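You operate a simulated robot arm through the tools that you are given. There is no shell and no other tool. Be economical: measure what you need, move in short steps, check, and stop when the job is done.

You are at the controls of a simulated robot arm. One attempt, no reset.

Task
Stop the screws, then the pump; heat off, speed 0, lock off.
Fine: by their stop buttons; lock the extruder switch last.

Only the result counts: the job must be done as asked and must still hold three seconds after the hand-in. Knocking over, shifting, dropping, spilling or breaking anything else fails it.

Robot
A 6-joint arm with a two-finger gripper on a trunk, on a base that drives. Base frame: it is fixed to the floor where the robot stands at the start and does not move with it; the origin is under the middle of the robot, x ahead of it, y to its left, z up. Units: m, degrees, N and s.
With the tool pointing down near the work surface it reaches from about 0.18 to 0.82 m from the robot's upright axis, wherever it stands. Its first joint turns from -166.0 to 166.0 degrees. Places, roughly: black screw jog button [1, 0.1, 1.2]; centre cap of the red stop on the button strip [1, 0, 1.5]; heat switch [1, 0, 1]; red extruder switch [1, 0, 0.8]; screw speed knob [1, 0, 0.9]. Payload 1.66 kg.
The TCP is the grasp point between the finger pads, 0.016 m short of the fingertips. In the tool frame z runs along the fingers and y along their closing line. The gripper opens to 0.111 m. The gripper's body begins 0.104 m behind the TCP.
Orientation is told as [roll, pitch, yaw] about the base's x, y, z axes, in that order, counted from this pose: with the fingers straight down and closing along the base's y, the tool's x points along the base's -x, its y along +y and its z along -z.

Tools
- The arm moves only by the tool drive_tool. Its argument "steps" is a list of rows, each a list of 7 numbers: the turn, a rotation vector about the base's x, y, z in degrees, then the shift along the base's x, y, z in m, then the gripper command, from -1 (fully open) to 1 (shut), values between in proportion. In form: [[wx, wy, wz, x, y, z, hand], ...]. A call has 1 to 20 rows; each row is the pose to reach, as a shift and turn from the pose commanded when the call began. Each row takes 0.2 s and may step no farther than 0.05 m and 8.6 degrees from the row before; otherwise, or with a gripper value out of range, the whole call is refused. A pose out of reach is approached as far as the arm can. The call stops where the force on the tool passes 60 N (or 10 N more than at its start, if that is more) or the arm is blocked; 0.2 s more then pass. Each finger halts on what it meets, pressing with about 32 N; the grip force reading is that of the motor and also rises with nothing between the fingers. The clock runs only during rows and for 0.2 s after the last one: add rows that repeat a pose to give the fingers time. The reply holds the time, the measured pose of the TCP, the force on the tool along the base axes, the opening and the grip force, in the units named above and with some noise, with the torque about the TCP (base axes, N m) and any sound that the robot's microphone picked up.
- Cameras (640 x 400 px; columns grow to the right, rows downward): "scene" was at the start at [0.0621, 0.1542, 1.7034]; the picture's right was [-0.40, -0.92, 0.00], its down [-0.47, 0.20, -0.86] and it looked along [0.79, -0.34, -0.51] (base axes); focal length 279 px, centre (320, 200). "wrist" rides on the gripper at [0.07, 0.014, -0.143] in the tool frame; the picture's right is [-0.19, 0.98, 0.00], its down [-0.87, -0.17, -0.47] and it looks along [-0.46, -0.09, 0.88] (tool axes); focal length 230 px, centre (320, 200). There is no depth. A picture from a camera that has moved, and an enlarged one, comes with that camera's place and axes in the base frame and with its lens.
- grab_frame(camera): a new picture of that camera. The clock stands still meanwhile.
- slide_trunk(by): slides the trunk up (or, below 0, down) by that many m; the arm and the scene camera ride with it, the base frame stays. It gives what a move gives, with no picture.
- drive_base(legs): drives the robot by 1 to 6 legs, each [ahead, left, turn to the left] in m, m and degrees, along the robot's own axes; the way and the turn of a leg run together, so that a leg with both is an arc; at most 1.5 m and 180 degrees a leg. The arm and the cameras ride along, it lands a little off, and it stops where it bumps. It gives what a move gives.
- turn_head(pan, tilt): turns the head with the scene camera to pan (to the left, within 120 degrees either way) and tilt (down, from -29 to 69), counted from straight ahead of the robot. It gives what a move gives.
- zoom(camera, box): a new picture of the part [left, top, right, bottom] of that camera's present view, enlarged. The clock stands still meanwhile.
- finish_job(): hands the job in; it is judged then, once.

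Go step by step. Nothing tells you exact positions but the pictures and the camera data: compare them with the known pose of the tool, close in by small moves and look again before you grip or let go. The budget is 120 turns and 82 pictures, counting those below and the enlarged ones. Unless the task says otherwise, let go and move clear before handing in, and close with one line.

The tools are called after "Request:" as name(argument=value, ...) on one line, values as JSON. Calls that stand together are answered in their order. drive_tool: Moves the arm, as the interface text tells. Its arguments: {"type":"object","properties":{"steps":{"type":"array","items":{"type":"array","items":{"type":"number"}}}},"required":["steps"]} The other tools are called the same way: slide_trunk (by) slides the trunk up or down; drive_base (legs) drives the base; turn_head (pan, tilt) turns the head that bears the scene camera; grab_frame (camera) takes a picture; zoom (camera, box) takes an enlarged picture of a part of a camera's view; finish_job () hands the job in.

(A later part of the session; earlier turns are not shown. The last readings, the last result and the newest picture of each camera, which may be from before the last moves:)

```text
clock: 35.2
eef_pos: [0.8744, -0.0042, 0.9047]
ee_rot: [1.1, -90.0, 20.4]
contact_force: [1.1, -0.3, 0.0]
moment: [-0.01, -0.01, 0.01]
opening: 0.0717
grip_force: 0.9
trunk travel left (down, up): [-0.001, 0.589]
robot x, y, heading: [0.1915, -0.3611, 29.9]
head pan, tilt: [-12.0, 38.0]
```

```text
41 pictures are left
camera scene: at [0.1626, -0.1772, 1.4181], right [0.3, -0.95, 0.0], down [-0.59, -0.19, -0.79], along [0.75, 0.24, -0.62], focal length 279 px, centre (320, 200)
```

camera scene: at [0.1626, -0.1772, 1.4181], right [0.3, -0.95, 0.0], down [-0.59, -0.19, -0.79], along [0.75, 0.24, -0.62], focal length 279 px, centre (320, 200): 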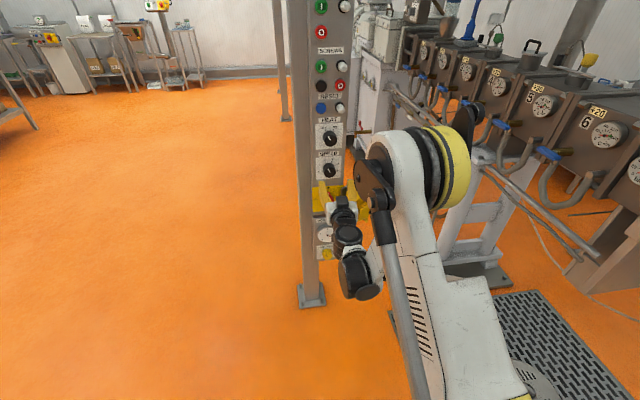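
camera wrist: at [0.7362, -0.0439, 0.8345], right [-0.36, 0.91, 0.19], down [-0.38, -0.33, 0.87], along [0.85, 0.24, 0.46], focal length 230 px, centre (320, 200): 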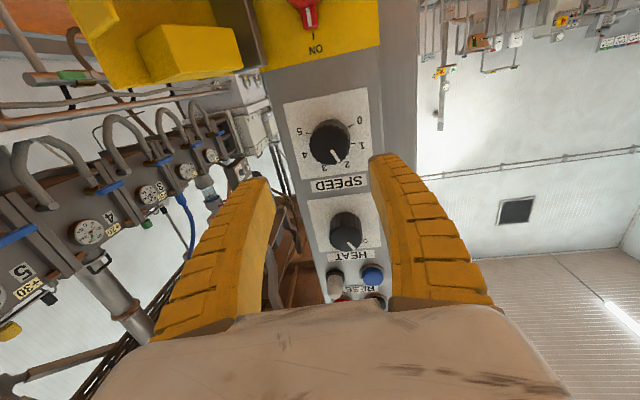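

The lower pose is reachable. I'll enlarge SPEED and the switch.

Request:
zoom(camera="wrist", box=[240, 0, 400, 200])

Request:
zoom(camera="scene", box=[295, 140, 365, 240])

```text
2.00 times, centred on (320, 100) of wrist
camera zoom: at [0.7362, -0.0439, 0.8345], right [-0.36, 0.91, 0.19], down [-0.38, -0.33, 0.87], along [0.85, 0.24, 0.46], focal length 460 px, centre (320, 400)
```

zoom: 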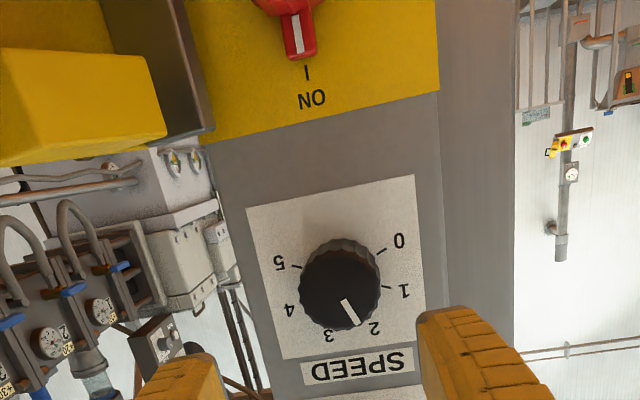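

```text
4.00 times, centred on (330, 190) of scene
camera zoom: at [0.1626, -0.1772, 1.4181], right [0.3, -0.95, 0.0], down [-0.59, -0.19, -0.79], along [0.75, 0.24, -0.62], focal length 1117 px, centre (280, 240)
```

zoom: 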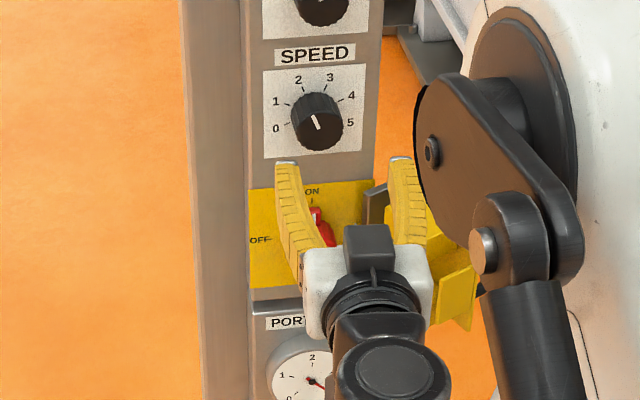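

SPEED points at 2 and 0 is about 80° counter-clockwise, with the knob centre 12 mm left of and 10 mm below the tool line. I'll centre, pre-turn the hand clockwise by 50° and check.

Request:
drive_tool(steps=[[7.75, 3.05, 0, -0.0044, 0.0112, -0.01, -0.26], [15.5, 6.1, 0, -0.0044, 0.0112, -0.01, -0.26], [23.25, 9.16, 0, -0.0044, 0.0112, -0.01, -0.26], [31, 12.2, 0, -0.0044, 0.0112, -0.01, -0.26], [38.75, 15.3, 0, -0.0044, 0.0112, -0.01, -0.26], [46.5, 18.3, 0, -0.0044, 0.0112, -0.01, -0.26], [46.5, 18.3, 0, 0.042, 0.0295, -0.01, -0.26], [46.5, 18.3, 0, 0.0606, 0.0368, -0.01, -0.26], [46.5, 18.3, 0, 0.0606, 0.0368, -0.01, -0.26]])

Request:
grab_frame(camera="wrist")

Request:
zoom(camera="scene", box=[295, 130, 365, 230])

```text
clock: 37.2
eef_pos: [0.9356, 0.0319, 0.8945]
ee_rot: [89.9, -40.0, -68.5]
contact_force: [-0.4, -0.1, 0.8]
moment: [0.01, -0.01, 0.01]
opening: 0.0717
grip_force: 0.6
trunk travel left (down, up): [-0.001, 0.589]
robot x, y, heading: [0.1905, -0.3604, 29.7]
head pan, tilt: [-12.0, 38.0]
```

```text
38 pictures are left
camera wrist: at [0.7799, 0.038, 0.8583], right [-0.18, 0.45, 0.87], down [-0.16, -0.89, 0.43], along [0.97, -0.06, 0.23], focal length 230 px, centre (320, 200)
```

wrist: 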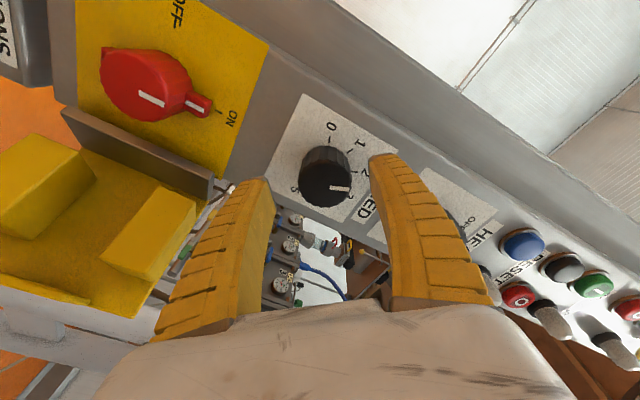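

```text
4.00 times, centred on (330, 180) of scene
camera zoom: at [0.1627, -0.1772, 1.4181], right [0.3, -0.95, 0.0], down [-0.59, -0.19, -0.79], along [0.75, 0.24, -0.62], focal length 1117 px, centre (280, 280)
```

zoom: 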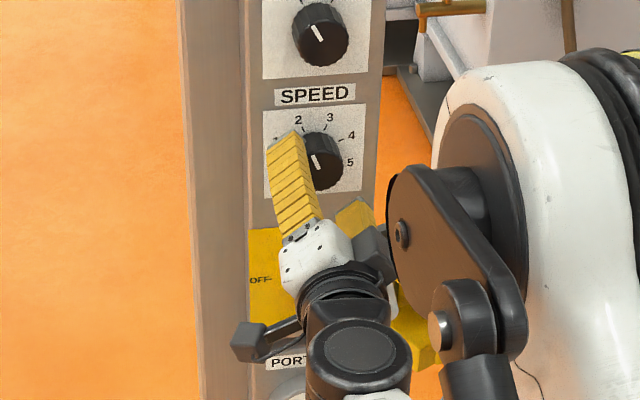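

The knob is centred between the fingers. I'll advance, grip and turn counter-clockwise by 80°.

Request:
drive_tool(steps=[[0, 0, 0, 0.0125, 0.0049, 0, -0.26], [0, 0, 0, 0.0249, 0.0098, 0, -0.26], [0, 0, 0, 0.0249, 0.0098, 0, 0.3], [0, 0, 0, 0.0249, 0.0098, 0, 1], [0, 0, 0, 0.0249, 0.0098, 0, 1]])

Request:
drive_tool(steps=[[-7.44, -2.93, 0, 0, 0, 0, 1], [-14.9, -5.86, 0, 0, 0, 0, 1], [-22.3, -8.8, 0, 0, 0, 0, 1], [-29.8, -11.7, 0, 0, 0, 0, 1], [-37.2, -14.66, 0, 0, 0, 0, 1], [-44.6, -17.6, 0, 0, 0, 0, 1], [-52.1, -20.5, 0, 0, 0, 0, 1], [-59.5, -23.4, 0, 0, 0, 0, 1], [-67, -26.4, 0, 0, 0, 0, 1], [-74.4, -29.3, 0, 0, 0, 0, 1], [-74.4, -29.3, 0, 0, 0, 0, 1]])

Request:
zoom(camera="scene", box=[295, 130, 365, 230])

Request:
grab_frame(camera="wrist")

```text
clock: 38.4
eef_pos: [0.958, 0.0437, 0.8955]
ee_rot: [90.2, -40.1, -68.3]
contact_force: [-3.9, 11.5, 21.4]
moment: [0.07, -0.31, -0.02]
opening: 0.0361
grip_force: 33.7
trunk travel left (down, up): [-0.001, 0.589]
robot x, y, heading: [0.1931, -0.3578, 29.8]
head pan, tilt: [-12.0, 38.0]
```

```text
clock: 40.8
eef_pos: [0.9608, 0.0398, 0.8948]
ee_rot: [-90.1, -59.8, 111.4]
contact_force: [-0.4, -1.8, 22.7]
moment: [0.35, -0.67, 0.54]
opening: 0.0377
grip_force: 34.2
trunk travel left (down, up): [-0.001, 0.589]
robot x, y, heading: [0.1928, -0.3585, 29.6]
head pan, tilt: [-12.0, 38.0]
```

```text
4.00 times, centred on (330, 180) of scene
camera zoom: at [0.1604, -0.1786, 1.4183], right [0.3, -0.95, 0.0], down [-0.59, -0.19, -0.79], along [0.75, 0.24, -0.61], focal length 1117 px, centre (280, 280)
```

zoom: 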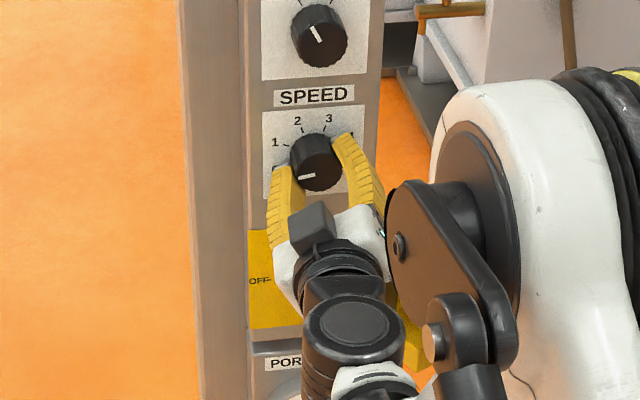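

```text
35 pictures are left
camera wrist: at [0.8348, -0.0327, 0.8271], right [-0.34, 0.88, -0.33], down [-0.55, 0.1, 0.83], along [0.76, 0.46, 0.45], focal length 230 px, centre (320, 200)
```

wrist: 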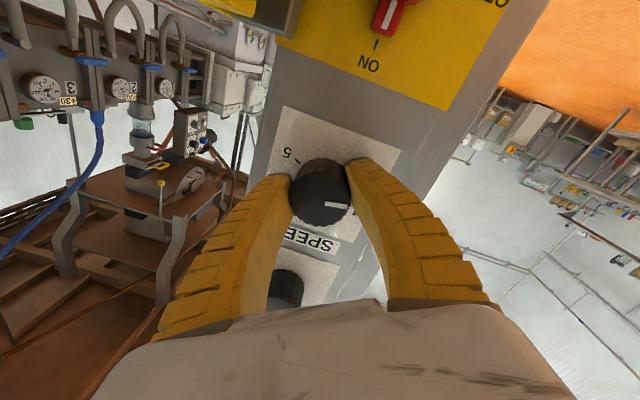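

The pointer is now at about 0. I'll release, retreat and look.

Request:
drive_tool(steps=[[0, 0, 0, 0, 0, 0, 0.3], [0, 0, 0, 0, 0, 0, -0.26], [0, 0, 0, 0, 0, 0, -0.26], [0, 0, 0, -0.037, -0.0147, 0, -0.26], [0, 0, 0, -0.074, -0.0293, 0, -0.26], [7.44, 2.93, 0, -0.074, -0.0293, 0, -0.26], [14.9, 5.86, 0, -0.074, -0.0293, 0, -0.26], [22.3, 8.8, 0, -0.074, -0.0293, 0, -0.26], [27.9, 11, 0, -0.074, -0.0293, 0, -0.26], [27.9, 11, 0, -0.074, -0.0293, 0, -0.26]])

Request:
zoom(camera="scene", box=[295, 130, 365, 230])

Request:
zoom(camera="wrist", box=[120, 0, 440, 200])

```text
clock: 43.0
eef_pos: [0.8871, 0.0116, 0.8947]
ee_rot: [37.2, -90.0, -15.7]
contact_force: [-0.8, 0.0, -0.4]
moment: [-0.01, 0.0, 0.0]
opening: 0.0716
grip_force: 1.2
trunk travel left (down, up): [-0.001, 0.589]
robot x, y, heading: [0.191, -0.358, 29.6]
head pan, tilt: [-12.0, 38.0]
```

```text
4.00 times, centred on (330, 180) of scene
camera zoom: at [0.1626, -0.1772, 1.4181], right [0.3, -0.95, 0.0], down [-0.59, -0.19, -0.79], along [0.75, 0.24, -0.62], focal length 1117 px, centre (280, 280)
```

zoom: 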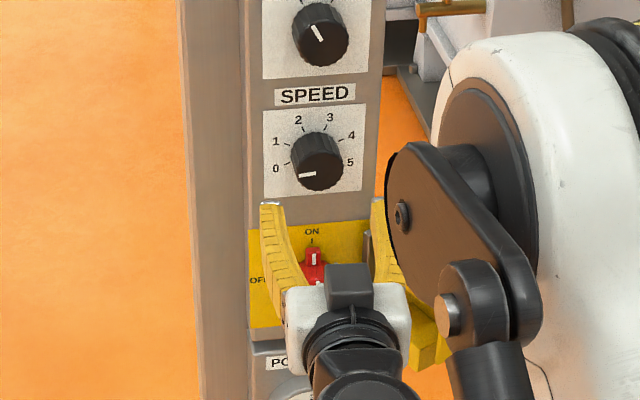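

```text
2.00 times, centred on (280, 100) of wrist
camera zoom: at [0.7486, -0.0267, 0.8227], right [-0.36, 0.91, 0.19], down [-0.38, -0.33, 0.87], along [0.85, 0.24, 0.46], focal length 460 px, centre (400, 400)
```

zoom: 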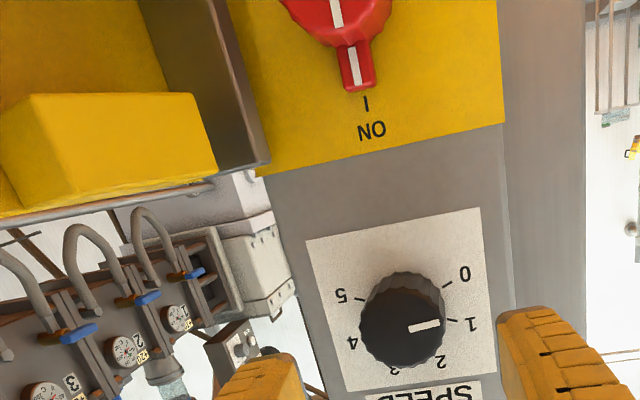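

I'll enlarge the dial to check the pointer against the 0 tick.

Request:
zoom(camera="wrist", box=[265, 95, 375, 205])

Request:
zoom(camera="scene", box=[320, 150, 350, 185])

```text
3.64 times, centred on (320, 150) of wrist
camera zoom: at [0.7486, -0.0267, 0.8227], right [-0.36, 0.91, 0.19], down [-0.38, -0.33, 0.87], along [0.85, 0.24, 0.46], focal length 837 px, centre (320, 382)
```

zoom: 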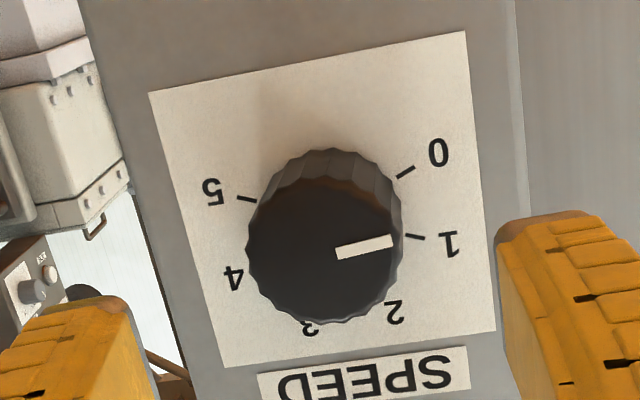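

```text
11.43 times, centred on (335, 168) of scene
camera zoom: at [0.1626, -0.1772, 1.4181], right [0.3, -0.95, 0.0], down [-0.59, -0.19, -0.79], along [0.75, 0.24, -0.62], focal length 3192 px, centre (149, 571)
```

zoom: 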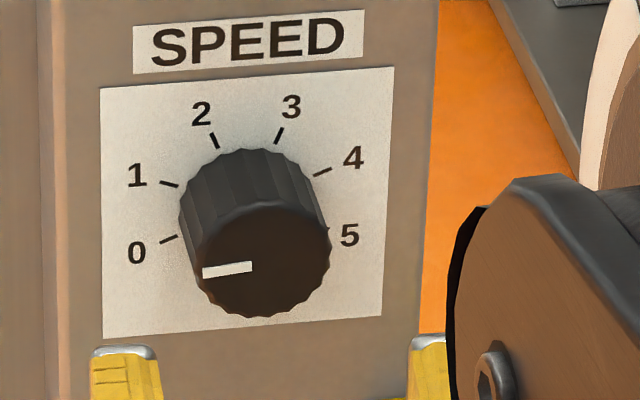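

The scale is 45° per mark with 0 at -112.5°, and the pointer sits at about -94°, so it is some 18° short. I'll regrip and turn a bit more, and check HEAT the same way.

Request:
drive_tool(steps=[[0, 0, 0, 0.036, 0.016, 0, -0.26], [0, 0, 0, 0.073, 0.031, 0, -0.26], [0, 0, 0, 0.073, 0.031, 0, 0.3], [0, 0, 0, 0.073, 0.031, 0, 1], [0, 0, 0, 0.073, 0.031, 0, 1], [-7.44, -2.93, 0, 0.073, 0.031, 0, 1], [-14.9, -5.86, 0, 0.073, 0.031, 0, 1], [-22.3, -8.8, 0, 0.073, 0.031, 0, 1], [-22.3, -8.8, 0, 0.073, 0.031, 0, 1]])

Request:
zoom(camera="scene", box=[320, 150, 350, 185])

Request:
zoom(camera="scene", box=[315, 115, 345, 150])

```text
clock: 45.0
eef_pos: [0.9596, 0.0419, 0.8965]
ee_rot: [-90.1, -66.0, 111.3]
contact_force: [1.6, -13.0, 16.4]
moment: [0.62, 0.12, 0.09]
opening: 0.0365
grip_force: 34.1
trunk travel left (down, up): [-0.001, 0.589]
robot x, y, heading: [0.1946, -0.3551, 29.7]
head pan, tilt: [-12.0, 38.0]
```

```text
11.43 times, centred on (335, 168) of scene
camera zoom: at [0.1614, -0.1794, 1.4184], right [0.3, -0.95, 0.0], down [-0.59, -0.19, -0.79], along [0.75, 0.24, -0.61], focal length 3192 px, centre (149, 571)
```

zoom: 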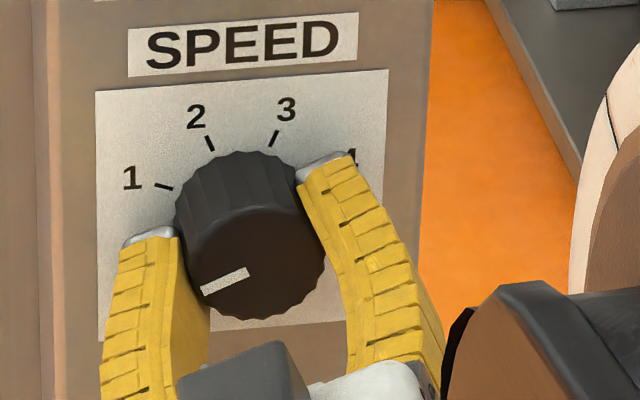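

```text
11.43 times, centred on (330, 132) of scene
camera zoom: at [0.1614, -0.1794, 1.4184], right [0.3, -0.95, 0.0], down [-0.59, -0.19, -0.79], along [0.75, 0.24, -0.61], focal length 3192 px, centre (206, 971)
```

zoom: 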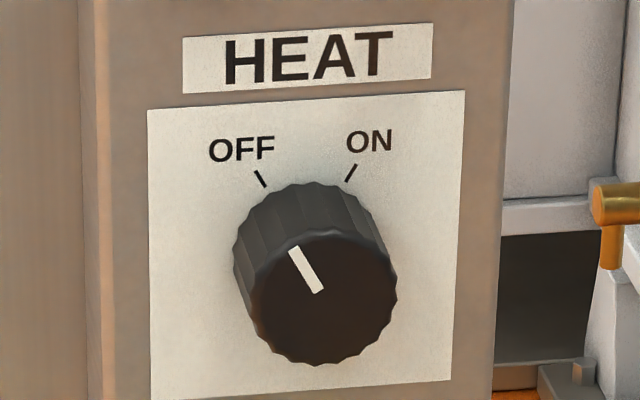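

The pointer now matches the 0 tick, and HEAT is exactly on OFF. I'll release and retreat.

Request:
drive_tool(steps=[[0, 0, 0, 0, 0, 0, 0.3], [0, 0, 0, 0, 0, 0, -0.26], [0, 0, 0, 0, 0, 0, -0.26], [0, 0, 0, -0.037, -0.0147, 0, -0.26], [0, 0, 0, -0.074, -0.0293, 0, -0.26], [7.44, 2.93, 0, -0.093, -0.0366, 0, -0.26], [14.9, 5.86, 0, -0.093, -0.0366, 0, -0.26], [22.3, 8.8, 0, -0.093, -0.0366, 0, -0.26], [22.3, 8.8, 0, -0.093, -0.0366, 0, -0.26]])

Request:
zoom(camera="wrist", box=[160, 0, 400, 200])

Request:
zoom(camera="scene", box=[300, 145, 390, 245])

```text
clock: 47.0
eef_pos: [0.8659, 0.0068, 0.8954]
ee_rot: [41.3, -89.8, -19.8]
contact_force: [-0.9, -0.3, 0.5]
moment: [0.0, -0.01, 0.01]
opening: 0.0718
grip_force: 1.8
trunk travel left (down, up): [-0.001, 0.589]
robot x, y, heading: [0.1944, -0.3552, 29.7]
head pan, tilt: [-12.0, 38.0]
```

```text
2.00 times, centred on (280, 100) of wrist
camera zoom: at [0.7279, -0.0319, 0.823], right [-0.36, 0.91, 0.19], down [-0.38, -0.33, 0.87], along [0.85, 0.24, 0.46], focal length 460 px, centre (400, 400)
```

zoom: 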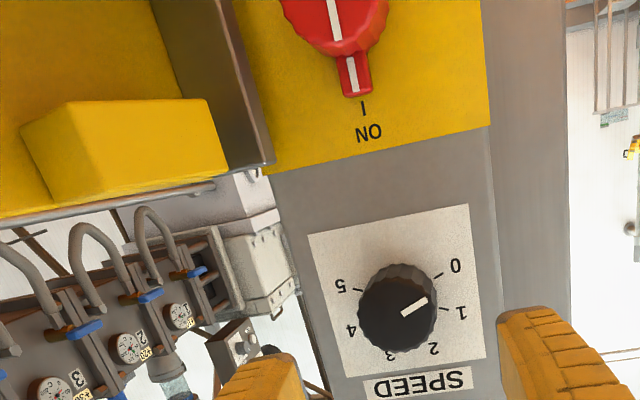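

```text
4.00 times, centred on (345, 195) of scene
camera zoom: at [0.1626, -0.1772, 1.4181], right [0.3, -0.95, 0.0], down [-0.59, -0.19, -0.79], along [0.75, 0.24, -0.62], focal length 1117 px, centre (220, 220)
```

zoom: 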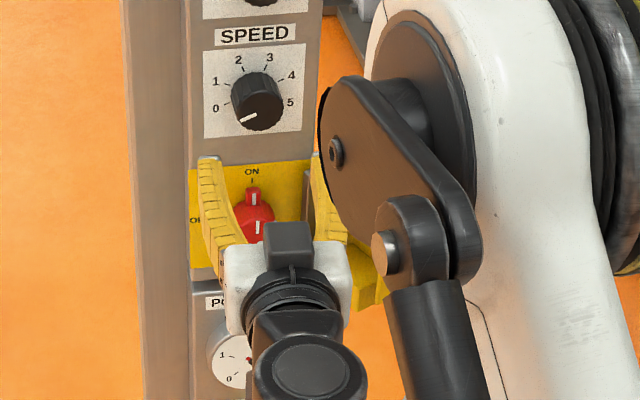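

SPEED is on 0. Next I'll lower toward the red switch while staying clear, and look.

Request:
drive_tool(steps=[[0, 0, 0, -0.0055, 0.002, -0.04, -0.26], [0, 0, 0, -0.0055, 0.002, -0.08, -0.26], [0, 0, 0, -0.0055, 0.002, -0.12, -0.26], [0, 0, 0, -0.0055, 0.002, -0.12, -0.26]])

Request:
grab_frame(camera="wrist")

```text
clock: 48.0
eef_pos: [0.8993, 0.0361, 0.7888]
ee_rot: [-0.1, -89.9, 21.6]
contact_force: [0.3, -0.3, 0.4]
moment: [0.05, -0.05, -0.01]
opening: 0.0717
grip_force: 1.4
out of reach, approached as far as the arm can: row 1, 2, 3, 4
trunk travel left (down, up): [-0.001, 0.589]
robot x, y, heading: [0.193, -0.3603, 29.4]
head pan, tilt: [-12.0, 38.0]
```

```text
26 pictures are left
camera wrist: at [0.7613, -0.0036, 0.7201], right [-0.36, 0.91, 0.19], down [-0.38, -0.33, 0.87], along [0.85, 0.24, 0.46], focal length 230 px, centre (320, 200)
```

wrist: 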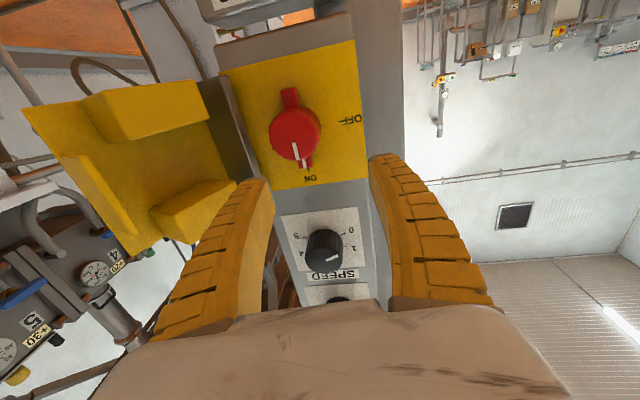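

The switch is at about z = 0.757, just below the reachable band at this distance. I'll back the base 6.5 cm and re-extend the arm.

Request:
drive_base(legs=[[-0.065, 0.0, 0]])

Request:
drive_tool(steps=[[0, 0, 0, 0.005, -0.005, 0, -0.15], [0, 0, 0, 0.01, -0.01, -0.015, -0.15], [0, 0, 0, 0.01, -0.01, -0.015, -0.15]])

```text
clock: 49.0
eef_pos: [0.8439, 0.0037, 0.7902]
ee_rot: [0.1, -89.9, 21.4]
contact_force: [-0.2, -0.7, -0.4]
moment: [-0.01, -0.01, 0.01]
opening: 0.0716
grip_force: 0.9
trunk travel left (down, up): [-0.001, 0.589]
robot x, y, heading: [0.1373, -0.3903, 29.7]
head pan, tilt: [-12.0, 38.0]
```

```text
clock: 49.8
eef_pos: [0.8536, -0.0059, 0.7759]
ee_rot: [4.0, -89.8, 17.5]
contact_force: [0.3, 0.4, -0.4]
moment: [0.03, 0.0, 0.01]
opening: 0.0658
grip_force: 1.3
trunk travel left (down, up): [-0.001, 0.589]
robot x, y, heading: [0.1366, -0.3897, 30.0]
head pan, tilt: [-12.0, 38.0]
```

Request:
drive_tool(steps=[[0, 0, 0, 0.012, 0.011, 0, -0.15], [0, 0, 0, 0.0295, 0.018, -0.01, -0.15], [0, 0, 0, 0.0467, 0.0259, -0.019, -0.15], [0, 0, 0, 0.0467, 0.0259, -0.019, -0.15]])

Request:
grab_frame(camera="wrist")

Request:
zoom(camera="scene", box=[295, 145, 395, 245])

```text
clock: 50.8
eef_pos: [0.901, 0.0202, 0.7567]
ee_rot: [0.3, -89.8, 21.2]
contact_force: [0.0, -0.9, -0.3]
moment: [0.02, -0.01, 0.0]
opening: 0.0657
grip_force: 1.1
trunk travel left (down, up): [-0.001, 0.589]
robot x, y, heading: [0.1365, -0.3875, 29.8]
head pan, tilt: [-12.0, 38.0]
```

```text
25 pictures are left
camera wrist: at [0.7618, -0.0196, 0.6859], right [-0.36, 0.91, 0.19], down [-0.38, -0.33, 0.87], along [0.85, 0.24, 0.46], focal length 230 px, centre (320, 200)
```

wrist: 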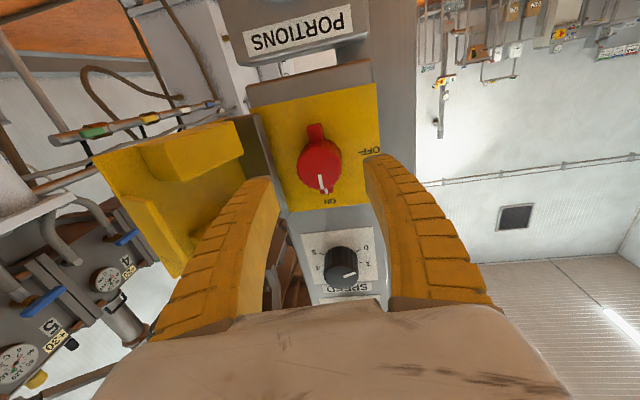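

```text
4.00 times, centred on (345, 195) of scene
camera zoom: at [0.1064, -0.2092, 1.4181], right [0.3, -0.95, 0.0], down [-0.59, -0.19, -0.79], along [0.75, 0.24, -0.62], focal length 1117 px, centre (220, 220)
```

zoom: 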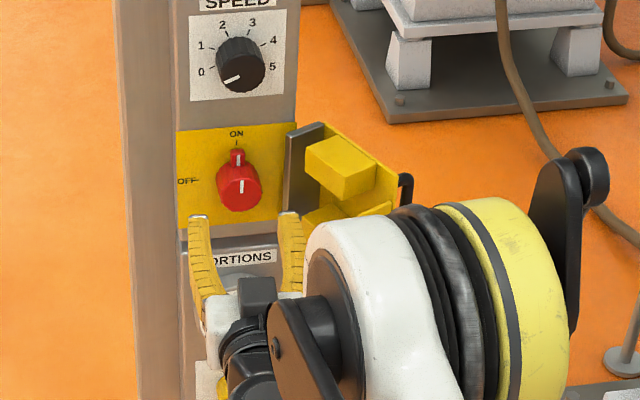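

The switch is centred ahead. The cover's blocks are on the right, so I'll roll the hand +150° first so that the wrist camera swings on the free left side.

Request:
drive_tool(steps=[[7.35, 2.9, 0, 0, 0, 0, -0.03], [14.7, 5.8, 0, 0, 0, 0, -0.03], [22.04, 8.69, 0, 0, 0, 0, -0.03], [29.4, 11.6, 0, 0, 0, 0, -0.03], [36.7, 14.5, 0, 0, 0, 0, -0.03], [44.1, 17.4, 0, 0, 0, 0, -0.03], [51.4, 20.3, 0, 0, 0, 0, -0.03], [58.8, 23.2, 0, 0, 0, 0, -0.03], [66.1, 26.1, 0, 0, 0, 0, -0.03], [73.5, 29, 0, 0, 0, 0, -0.03], [80.8, 31.9, 0, 0, 0, 0, -0.03], [88.2, 34.8, 0, 0, 0, 0, -0.03], [95.5, 37.6, 0, 0, 0, 0, -0.03], [102.9, 40.5, 0, 0, 0, 0, -0.03], [110.2, 43.4, 0, 0, 0, 0, -0.03], [117.6, 46.3, 0, 0, 0, 0, -0.03], [124.9, 49.2, 0, 0, 0, 0, -0.03], [132.3, 52.1, 0, 0, 0, 0, -0.03], [139.6, 55, 0, 0, 0, 0, -0.03], [139.6, 55, 0, 0, 0, 0, -0.03]])

Request:
grab_frame(camera="wrist")

```text
clock: 55.0
eef_pos: [0.9001, 0.0191, 0.758]
ee_rot: [90.2, 60.1, -68.3]
contact_force: [-0.1, -0.4, -0.2]
moment: [-0.01, -0.01, 0.01]
opening: 0.059
grip_force: 1.5
trunk travel left (down, up): [-0.001, 0.589]
robot x, y, heading: [0.1383, -0.3919, 29.9]
head pan, tilt: [-12.0, 38.0]
```

```text
23 pictures are left
camera wrist: at [0.7584, -0.0115, 0.8234], right [0.35, -0.88, 0.32], down [-0.33, -0.44, -0.83], along [0.88, 0.18, -0.45], focal length 230 px, centre (320, 200)
```

wrist: 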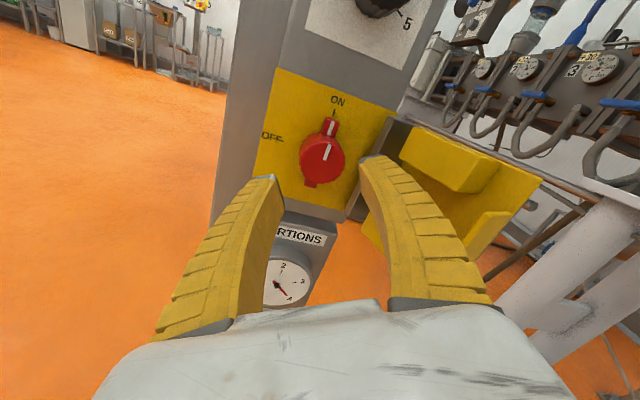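

The roll worked and the view is good. I'll advance over the red disc and grip.

Request:
drive_tool(steps=[[0, 0, 0, 0.02, 0.0079, 0, -0.03], [0, 0, 0, 0.04, 0.0158, 0, -0.03], [0, 0, 0, 0.047, 0.0185, 0, -0.03], [0, 0, 0, 0.0535, 0.0211, 0, -0.03], [0, 0, 0, 0.0535, 0.0211, 0, 0.5], [0, 0, 0, 0.0535, 0.0211, 0, 1], [0, 0, 0, 0.0535, 0.0211, 0, 1]])

Request:
grab_frame(camera="wrist")

```text
clock: 56.6
eef_pos: [0.9526, 0.0381, 0.7588]
ee_rot: [90.3, 60.1, -68.2]
contact_force: [5.4, -10.5, 11.6]
moment: [0.18, -0.28, 0.18]
opening: 0.0374
grip_force: 33.9
trunk travel left (down, up): [-0.001, 0.589]
robot x, y, heading: [0.1366, -0.3881, 29.6]
head pan, tilt: [-12.0, 38.0]
```

```text
22 pictures are left
camera wrist: at [0.8117, 0.0081, 0.824], right [0.34, -0.88, 0.33], down [-0.33, -0.44, -0.83], along [0.88, 0.18, -0.44], focal length 230 px, centre (320, 200)
```

wrist: 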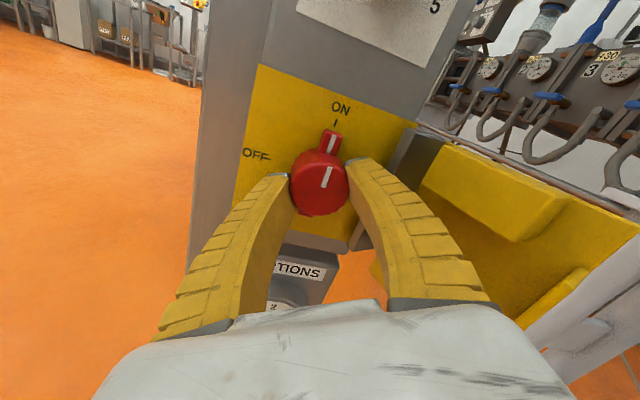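

It's gripped. I'll turn counter-clockwise by about 96°, allowing for the loss seen before.

Request:
drive_tool(steps=[[-7.44, -2.93, 0, 0, 0, 0, 1], [-14.9, -5.86, 0, 0, 0, 0, 1], [-22.3, -8.8, 0, 0, 0, 0, 1], [-29.8, -11.7, 0, 0, 0, 0, 1], [-37.2, -14.66, 0, 0, 0, 0, 1], [-44.6, -17.6, 0, 0, 0, 0, 1], [-52.1, -20.5, 0, 0, 0, 0, 1], [-59.5, -23.4, 0, 0, 0, 0, 1], [-67, -26.4, 0, 0, 0, 0, 1], [-74.4, -29.3, 0, 0, 0, 0, 1], [-81.8, -32.2, 0, 0, 0, 0, 1], [-89.3, -35.2, 0, 0, 0, 0, 1], [-89.3, -35.2, 0, 0, 0, 0, 1]])

Request:
grab_frame(camera="wrist")

```text
clock: 59.4
eef_pos: [0.9531, 0.04, 0.7594]
ee_rot: [90.1, -36.0, -68.5]
contact_force: [5.7, -12.0, 26.4]
moment: [0.66, -0.19, -0.11]
opening: 0.0351
grip_force: 34.6
trunk travel left (down, up): [-0.001, 0.589]
robot x, y, heading: [0.1363, -0.3901, 29.5]
head pan, tilt: [-12.0, 38.0]
```

```text
21 pictures are left
camera wrist: at [0.7956, 0.0469, 0.7285], right [-0.16, 0.39, 0.91], down [-0.15, -0.92, 0.37], along [0.98, -0.07, 0.2], focal length 230 px, centre (320, 200)
```

wrist: 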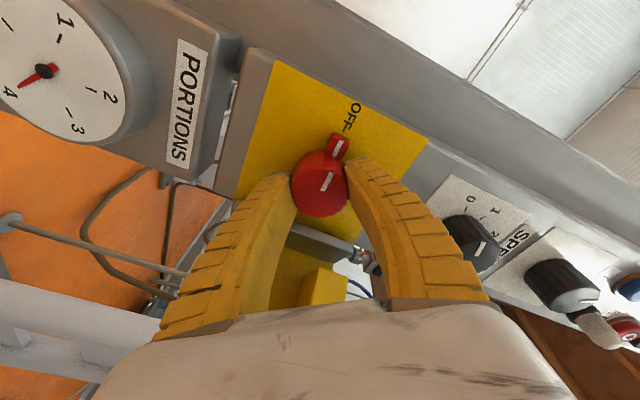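

The lever now points at OFF. I'll release, back away and look.

Request:
drive_tool(steps=[[0, 0, 0, 0, 0, 0, 0.4], [0, 0, 0, 0, 0, 0, -0.03], [0, 0, 0, 0, 0, 0, -0.03], [0, 0, 0, -0.037, -0.0147, 0, -0.03], [0, 0, 0, -0.0744, -0.0293, 0, -0.03], [0, 0, 0, -0.0837, -0.033, 0.01, -0.03], [0, 0, 0, -0.0837, -0.033, 0.01, -0.03]])

Request:
grab_frame(camera="wrist")

Request:
zoom(camera="scene", box=[285, 140, 405, 245])

```text
clock: 61.0
eef_pos: [0.8695, 0.0078, 0.7683]
ee_rot: [89.9, -35.9, -68.3]
contact_force: [0.1, 0.0, -0.5]
moment: [0.03, 0.0, 0.0]
opening: 0.0591
grip_force: 1.6
trunk travel left (down, up): [-0.001, 0.589]
robot x, y, heading: [0.1346, -0.3902, 29.8]
head pan, tilt: [-12.0, 38.0]
```

```text
20 pictures are left
camera wrist: at [0.7127, 0.0148, 0.7373], right [-0.15, 0.39, 0.91], down [-0.14, -0.92, 0.37], along [0.98, -0.07, 0.2], focal length 230 px, centre (320, 200)
```

wrist: 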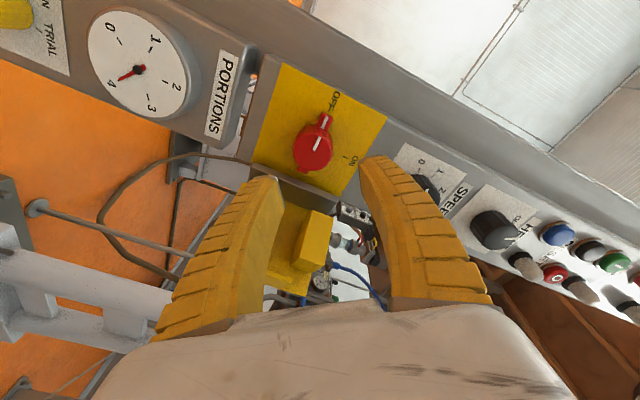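

```text
3.81 times, centred on (345, 192) of scene
camera zoom: at [0.1063, -0.2093, 1.4181], right [0.3, -0.95, 0.0], down [-0.59, -0.19, -0.79], along [0.75, 0.24, -0.62], focal length 1064 px, centre (225, 229)
```

zoom: 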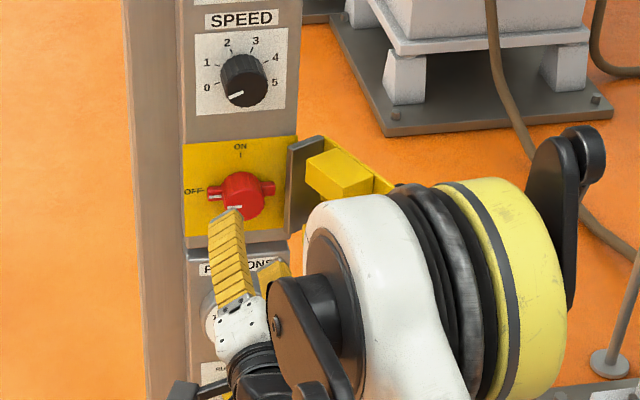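

The switch is OFF. By triangulation the cover stands open about 110° at a hinge on the panel's right edge, with its free edge near (0.954, -0.112) and z from 0.70 to 0.81. I'll roll the closed hand slim-side on and carry it above and around to the cover's outer side.

Request:
drive_tool(steps=[[6.7, 2.64, 0, -0.0149, -0.0059, 0.016, 0.4], [13.4, 5.3, 0, -0.0298, -0.0117, 0.035, 1], [20.1, 7.9, 0, -0.0446, -0.0176, 0.055, 1], [26.8, 10.6, 0, -0.0446, -0.0176, 0.07, 1], [33.5, 13.2, 0, -0.0446, -0.0176, 0.075, 1], [33.5, 13.2, 0, -0.0293, -0.0565, 0.075, 1], [33.5, 13.2, 0, -0.014, -0.0954, 0.075, 1], [33.5, 13.2, 0, 0.0014, -0.1342, 0.075, 1], [33.5, 13.2, 0, 0.0167, -0.1731, 0.075, 1], [33.5, 13.2, 0, 0.032, -0.212, 0.075, 1], [33.5, 13.2, 0, 0.032, -0.212, 0.075, 1]])

Request:
grab_frame(camera="wrist")

Request:
grab_frame(camera="scene")

```text
clock: 63.4
eef_pos: [0.9024, -0.2056, 0.844]
ee_rot: [89.9, 0.2, -68.3]
contact_force: [-0.8, -0.5, 0.1]
moment: [-0.01, -0.01, -0.04]
opening: 0.0
grip_force: 28.5
out of reach, approached as far as the arm can: row 2, 3, 4, 6, 7, 8
trunk travel left (down, up): [-0.001, 0.589]
robot x, y, heading: [0.1343, -0.3874, 29.8]
head pan, tilt: [-12.0, 38.0]
```

```text
18 pictures are left
camera wrist: at [0.7429, -0.192, 0.8569], right [0.07, -0.18, 0.98], down [-0.12, -0.98, -0.17], along [0.99, -0.11, -0.09], focal length 230 px, centre (320, 200)
```

wrist: 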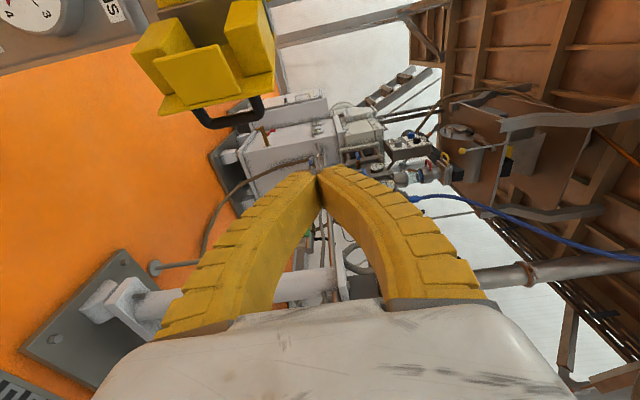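

```text
17 pictures are left
camera scene: at [0.1064, -0.2096, 1.4181], right [0.3, -0.95, 0.0], down [-0.59, -0.19, -0.79], along [0.75, 0.24, -0.62], focal length 279 px, centre (320, 200)
```

scene: 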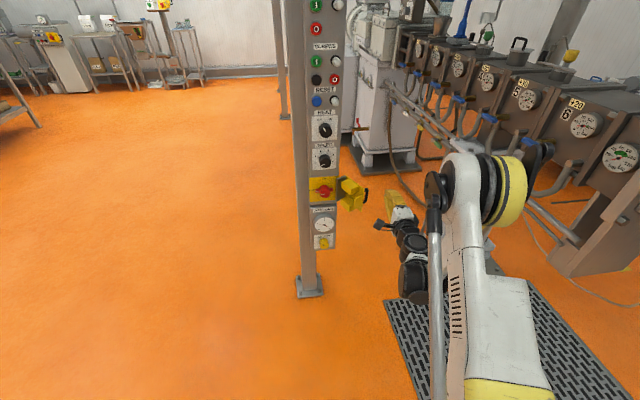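

I'm now on the outer side. I'll enlarge the cover and its black handle.

Request:
zoom(camera="wrist", box=[110, 0, 310, 140])

Request:
zoom(camera="scene", box=[300, 160, 420, 240])

```text
2.86 times, centred on (210, 70) of wrist
camera zoom: at [0.7429, -0.192, 0.8569], right [0.07, -0.18, 0.98], down [-0.12, -0.98, -0.17], along [0.99, -0.11, -0.09], focal length 657 px, centre (634, 571)
```

zoom: 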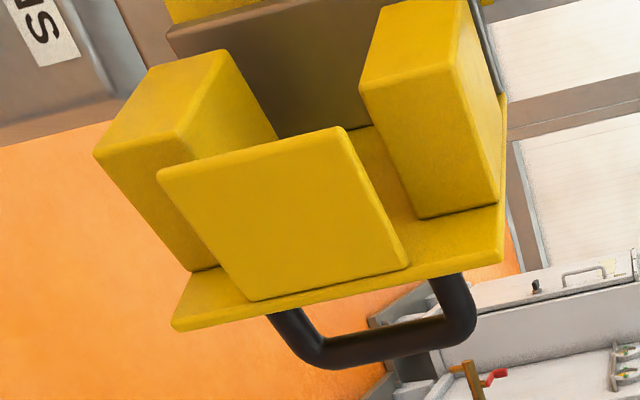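

```text
5.00 times, centred on (360, 200) of scene
camera zoom: at [0.1064, -0.2096, 1.4181], right [0.3, -0.95, 0.0], down [-0.59, -0.19, -0.79], along [0.75, 0.24, -0.62], focal length 1397 px, centre (120, 200)
```

zoom: 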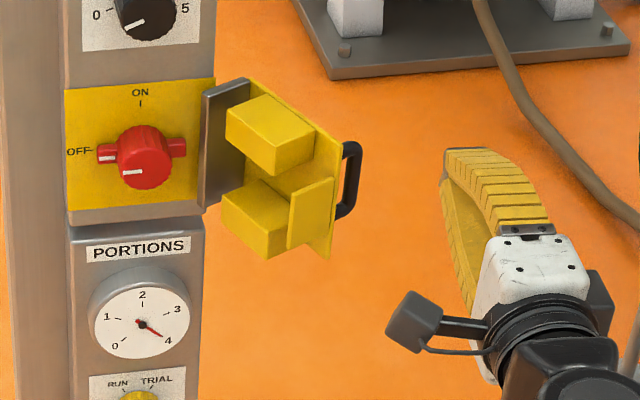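

The handle bar is at about (1.012, -0.117, 0.746) on the outer side. I'll bring the closed fingertips down beside it on its right, so their side can sweep it left.

Request:
drive_tool(steps=[[0, 0, 0, 0.032, 0.011, -0.02, 1], [0, 0, 0, 0.064, 0.0225, -0.041, 1], [0, 0, 0, 0.096, 0.034, -0.062, 1], [0, 0, 0, 0.127, 0.045, -0.082, 1], [0, 0, 0, 0.127, 0.045, -0.082, 1]])

Request:
grab_frame(camera="wrist")

Request:
zoom(camera="scene", box=[300, 160, 420, 240])

```text
clock: 64.6
eef_pos: [1.0314, -0.1607, 0.7571]
ee_rot: [90.0, 0.1, -68.4]
contact_force: [0.5, 0.0, -0.4]
moment: [0.0, -0.04, 0.0]
opening: 0.0001
grip_force: 28.7
trunk travel left (down, up): [-0.001, 0.589]
robot x, y, heading: [0.1378, -0.3896, 29.6]
head pan, tilt: [-12.0, 38.0]
```

```text
14 pictures are left
camera wrist: at [0.8741, -0.1483, 0.7705], right [0.07, -0.18, 0.98], down [-0.12, -0.98, -0.17], along [0.99, -0.11, -0.09], focal length 230 px, centre (320, 200)
```

wrist: 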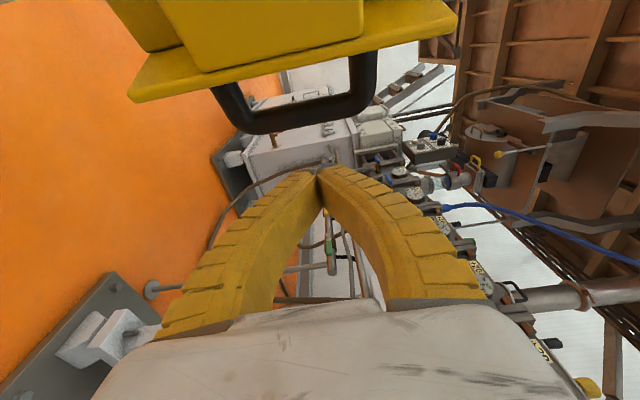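

```text
5.00 times, centred on (360, 200) of scene
camera zoom: at [0.1066, -0.2092, 1.4181], right [0.3, -0.95, 0.0], down [-0.59, -0.19, -0.79], along [0.75, 0.24, -0.62], focal length 1397 px, centre (120, 200)
```

zoom: 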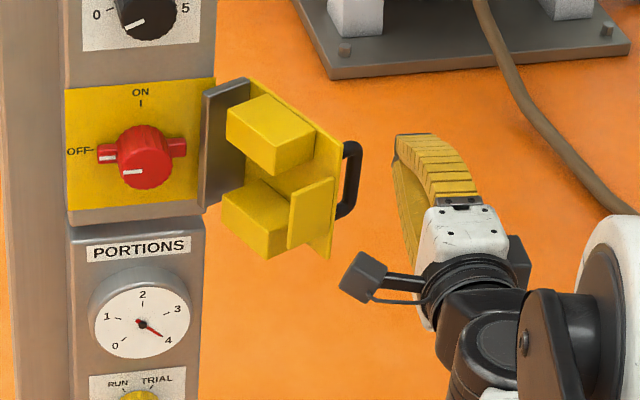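

The fingertips are level with the bar on its right. I'll sweep the first half of the closing arc.

Request:
drive_tool(steps=[[0, 0, 0, -0.0082, 0.0263, 0.002, 1], [0, 0, 0, -0.0256, 0.027, 0.004, 1], [0, 0, 0, -0.0431, 0.0276, 0.005, 1], [0, 0, 0, -0.0627, 0.0349, 0.005, 1], [0, 0, 0, -0.0822, 0.0422, 0.005, 1], [0, 0, 0, -0.0978, 0.056, 0.005, 1], [0, 0, 0, -0.1134, 0.0697, 0.005, 1], [0, 0, 0, -0.1134, 0.0697, 0.005, 1]])

Request:
zoom(camera="scene", box=[300, 160, 420, 240])

```text
clock: 66.4
eef_pos: [0.9129, -0.0907, 0.7646]
ee_rot: [89.9, 0.0, -68.4]
contact_force: [0.3, 0.1, 0.0]
moment: [-0.03, 0.02, -0.01]
opening: 0.0
grip_force: 28.8
trunk travel left (down, up): [-0.001, 0.589]
robot x, y, heading: [0.1357, -0.3896, 29.6]
head pan, tilt: [-12.0, 38.0]
```

```text
5.00 times, centred on (360, 200) of scene
camera zoom: at [0.1062, -0.2092, 1.4181], right [0.3, -0.95, 0.0], down [-0.59, -0.19, -0.79], along [0.75, 0.24, -0.62], focal length 1397 px, centre (120, 200)
```

zoom: 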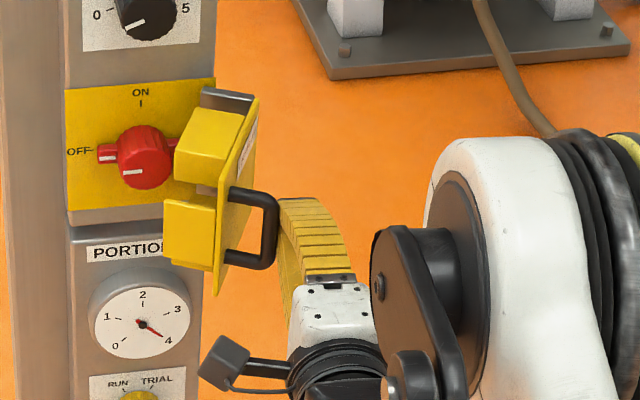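

The cover is swinging well. I'll continue the arc.

Request:
drive_tool(steps=[[0, 0, 0, -0.006, 0.0185, 0, 1], [0, 0, 0, -0.0124, 0.037, 0, 1], [0, 0, 0, -0.017, 0.057, 0, 1], [0, 0, 0, -0.0219, 0.0773, 0, 1], [0, 0, 0, -0.0219, 0.0773, 0, 1]])

Request:
zoom(camera="scene", box=[290, 160, 410, 240])

```text
clock: 67.6
eef_pos: [0.894, -0.012, 0.7664]
ee_rot: [90.0, 0.1, -68.4]
contact_force: [0.3, -0.5, -0.3]
moment: [-0.03, -0.01, -0.02]
opening: 0.0
grip_force: 28.2
trunk travel left (down, up): [-0.001, 0.589]
robot x, y, heading: [0.1361, -0.3956, 29.7]
head pan, tilt: [-12.0, 38.0]
```

```text
5.00 times, centred on (350, 200) of scene
camera zoom: at [0.1063, -0.2092, 1.4181], right [0.3, -0.95, 0.0], down [-0.59, -0.19, -0.79], along [0.75, 0.24, -0.62], focal length 1397 px, centre (170, 200)
```

zoom: 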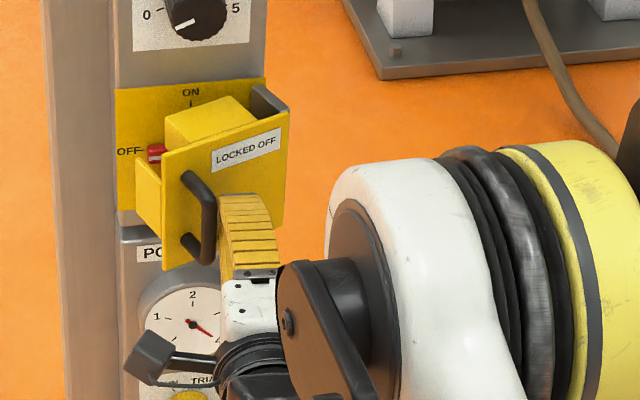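

The LOCKED OFF label is visible and the cover is nearly shut. I'll finish the swing.

Request:
drive_tool(steps=[[0, 0, 0, -0.0018, 0.0262, 0, 1], [0, 0, 0, 0.0002, 0.0485, 0, 1], [0, 0, 0, -0.0016, 0.0585, 0, 1], [0, 0, 0, -0.0016, 0.0585, 0, 1]])

Request:
zoom(camera="scene", box=[290, 160, 410, 240])

```text
clock: 68.5
eef_pos: [0.8979, 0.0293, 0.765]
ee_rot: [90.0, 0.1, -69.8]
contact_force: [-1.5, -14.9, 0.5]
moment: [-0.01, 0.03, 0.08]
opening: 0.0059
grip_force: 29.2
trunk travel left (down, up): [-0.001, 0.589]
robot x, y, heading: [0.1345, -0.3947, 29.4]
head pan, tilt: [-12.0, 38.0]
stopped in row 4: the force on the tool passed its limit at 62 N (the readings are from after the stop); the commanded pose is now the measured one
```

```text
5.00 times, centred on (350, 200) of scene
camera zoom: at [0.1071, -0.2116, 1.4183], right [0.3, -0.95, 0.0], down [-0.59, -0.18, -0.79], along [0.75, 0.24, -0.62], focal length 1397 px, centre (170, 200)
```

zoom: 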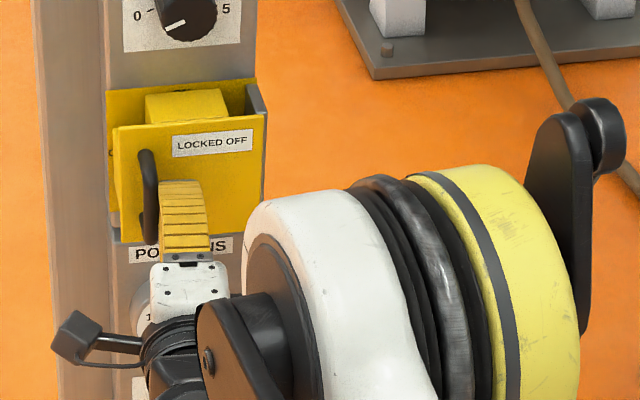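

The cover has stopped against the panel. I'll disengage to the right, back off and inspect.

Request:
drive_tool(steps=[[0, 0, 0, 0.0044, -0.0112, 0, 1], [0, 0, 0, -0.0142, -0.0185, 0.005, 1], [0, 0, 0, -0.0328, -0.0259, 0.03, 1], [0, 0, 0, -0.0514, -0.0332, 0.06, 1], [0, 0, 0, -0.0514, -0.0332, 0.09, 1], [0, 0, 0, -0.0514, -0.0332, 0.09, 1]])

Request:
zoom(camera="scene", box=[290, 140, 380, 220])

Request:
grab_frame(camera="wrist")

```text
clock: 69.9
eef_pos: [0.8477, 0.0003, 0.8551]
ee_rot: [90.1, 0.2, -69.6]
contact_force: [0.7, -0.2, 0.4]
moment: [0.0, 0.03, 0.02]
opening: 0.0
grip_force: 28.7
trunk travel left (down, up): [-0.001, 0.589]
robot x, y, heading: [0.1341, -0.3909, 29.8]
head pan, tilt: [-12.0, 38.0]
```

```text
5.00 times, centred on (335, 180) of scene
camera zoom: at [0.1068, -0.2103, 1.4181], right [0.3, -0.95, 0.0], down [-0.59, -0.18, -0.79], along [0.75, 0.24, -0.62], focal length 1397 px, centre (245, 300)
```

zoom: 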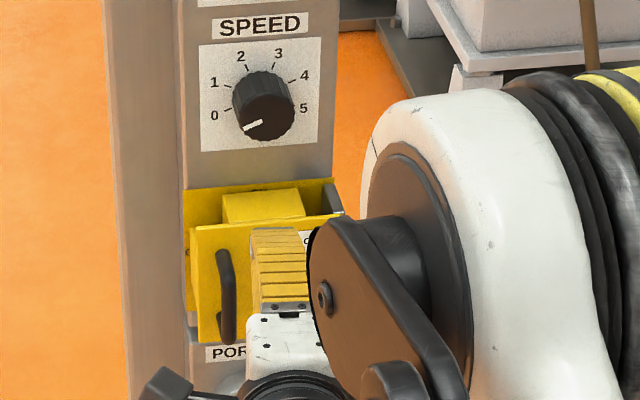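

```text
8 pictures are left
camera wrist: at [0.6878, 0.0164, 0.867], right [0.07, -0.18, 0.98], down [-0.14, -0.98, -0.17], along [0.99, -0.13, -0.09], focal length 230 px, centre (320, 200)
```

wrist: 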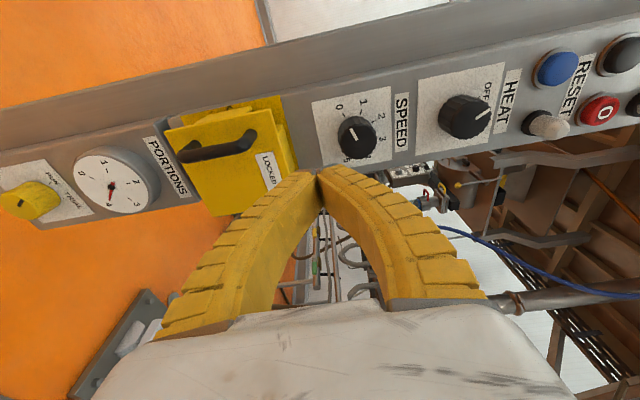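

The cover looks shut, parallel to the panel. To be sure, I'll press gently on its face with the fingertips, right of the handle.

Request:
drive_tool(steps=[[0, 0, 0, 0.0115, -0.0019, -0.03, 1], [0, 0, 0, 0.0255, 0.0036, -0.06, 1], [0, 0, 0, 0.044, 0.0109, -0.085, 1], [0, 0, 0, 0.0533, 0.0146, -0.085, 1], [0, 0, 0, 0.0599, 0.0171, -0.085, 1], [0, 0, 0, 0.0654, 0.0193, -0.085, 1], [0, 0, 0, 0.071, 0.0215, -0.085, 1], [0, 0, 0, 0.0766, 0.0237, -0.085, 1], [0, 0, 0, 0.0822, 0.0259, -0.085, 1]])

Request:
zoom(camera="scene", box=[290, 140, 380, 220])

```text
clock: 71.9
eef_pos: [0.9277, 0.0269, 0.7714]
ee_rot: [90.0, 0.0, -69.5]
contact_force: [-8.9, -4.6, -1.6]
moment: [-0.04, -0.01, 0.08]
opening: 0.0062
grip_force: 28.7
trunk travel left (down, up): [-0.001, 0.589]
robot x, y, heading: [0.137, -0.3919, 29.4]
head pan, tilt: [-12.0, 38.0]
```

```text
5.00 times, centred on (335, 180) of scene
camera zoom: at [0.1062, -0.2106, 1.4181], right [0.3, -0.95, 0.0], down [-0.59, -0.18, -0.79], along [0.75, 0.24, -0.62], focal length 1397 px, centre (245, 300)
```

zoom: 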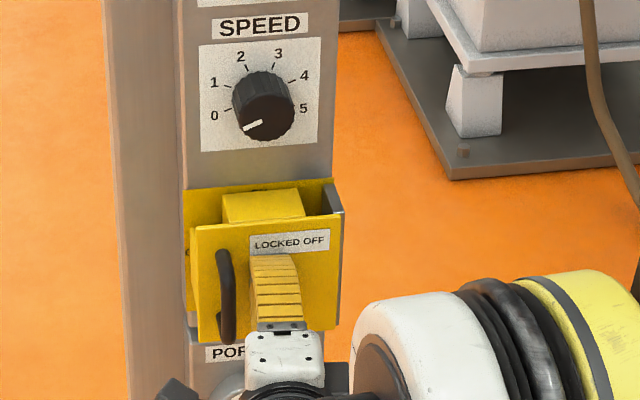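

Contact is on the face. I'll press a little more to confirm it is seated.

Request:
drive_tool(steps=[[0, 0, 0, 0.0047, 0.0018, 0, 1], [0, 0, 0, 0.0093, 0.0037, 0, 1], [0, 0, 0, 0.014, 0.0055, 0, 1]])

```text
clock: 72.7
eef_pos: [0.9406, 0.0322, 0.7741]
ee_rot: [90.2, 0.1, -69.5]
contact_force: [-31.4, -15.1, 0.0]
moment: [0.03, 0.02, 0.5]
opening: 0.0095
grip_force: 24.5
trunk travel left (down, up): [-0.001, 0.589]
robot x, y, heading: [0.135, -0.3927, 29.4]
head pan, tilt: [-12.0, 38.0]
```

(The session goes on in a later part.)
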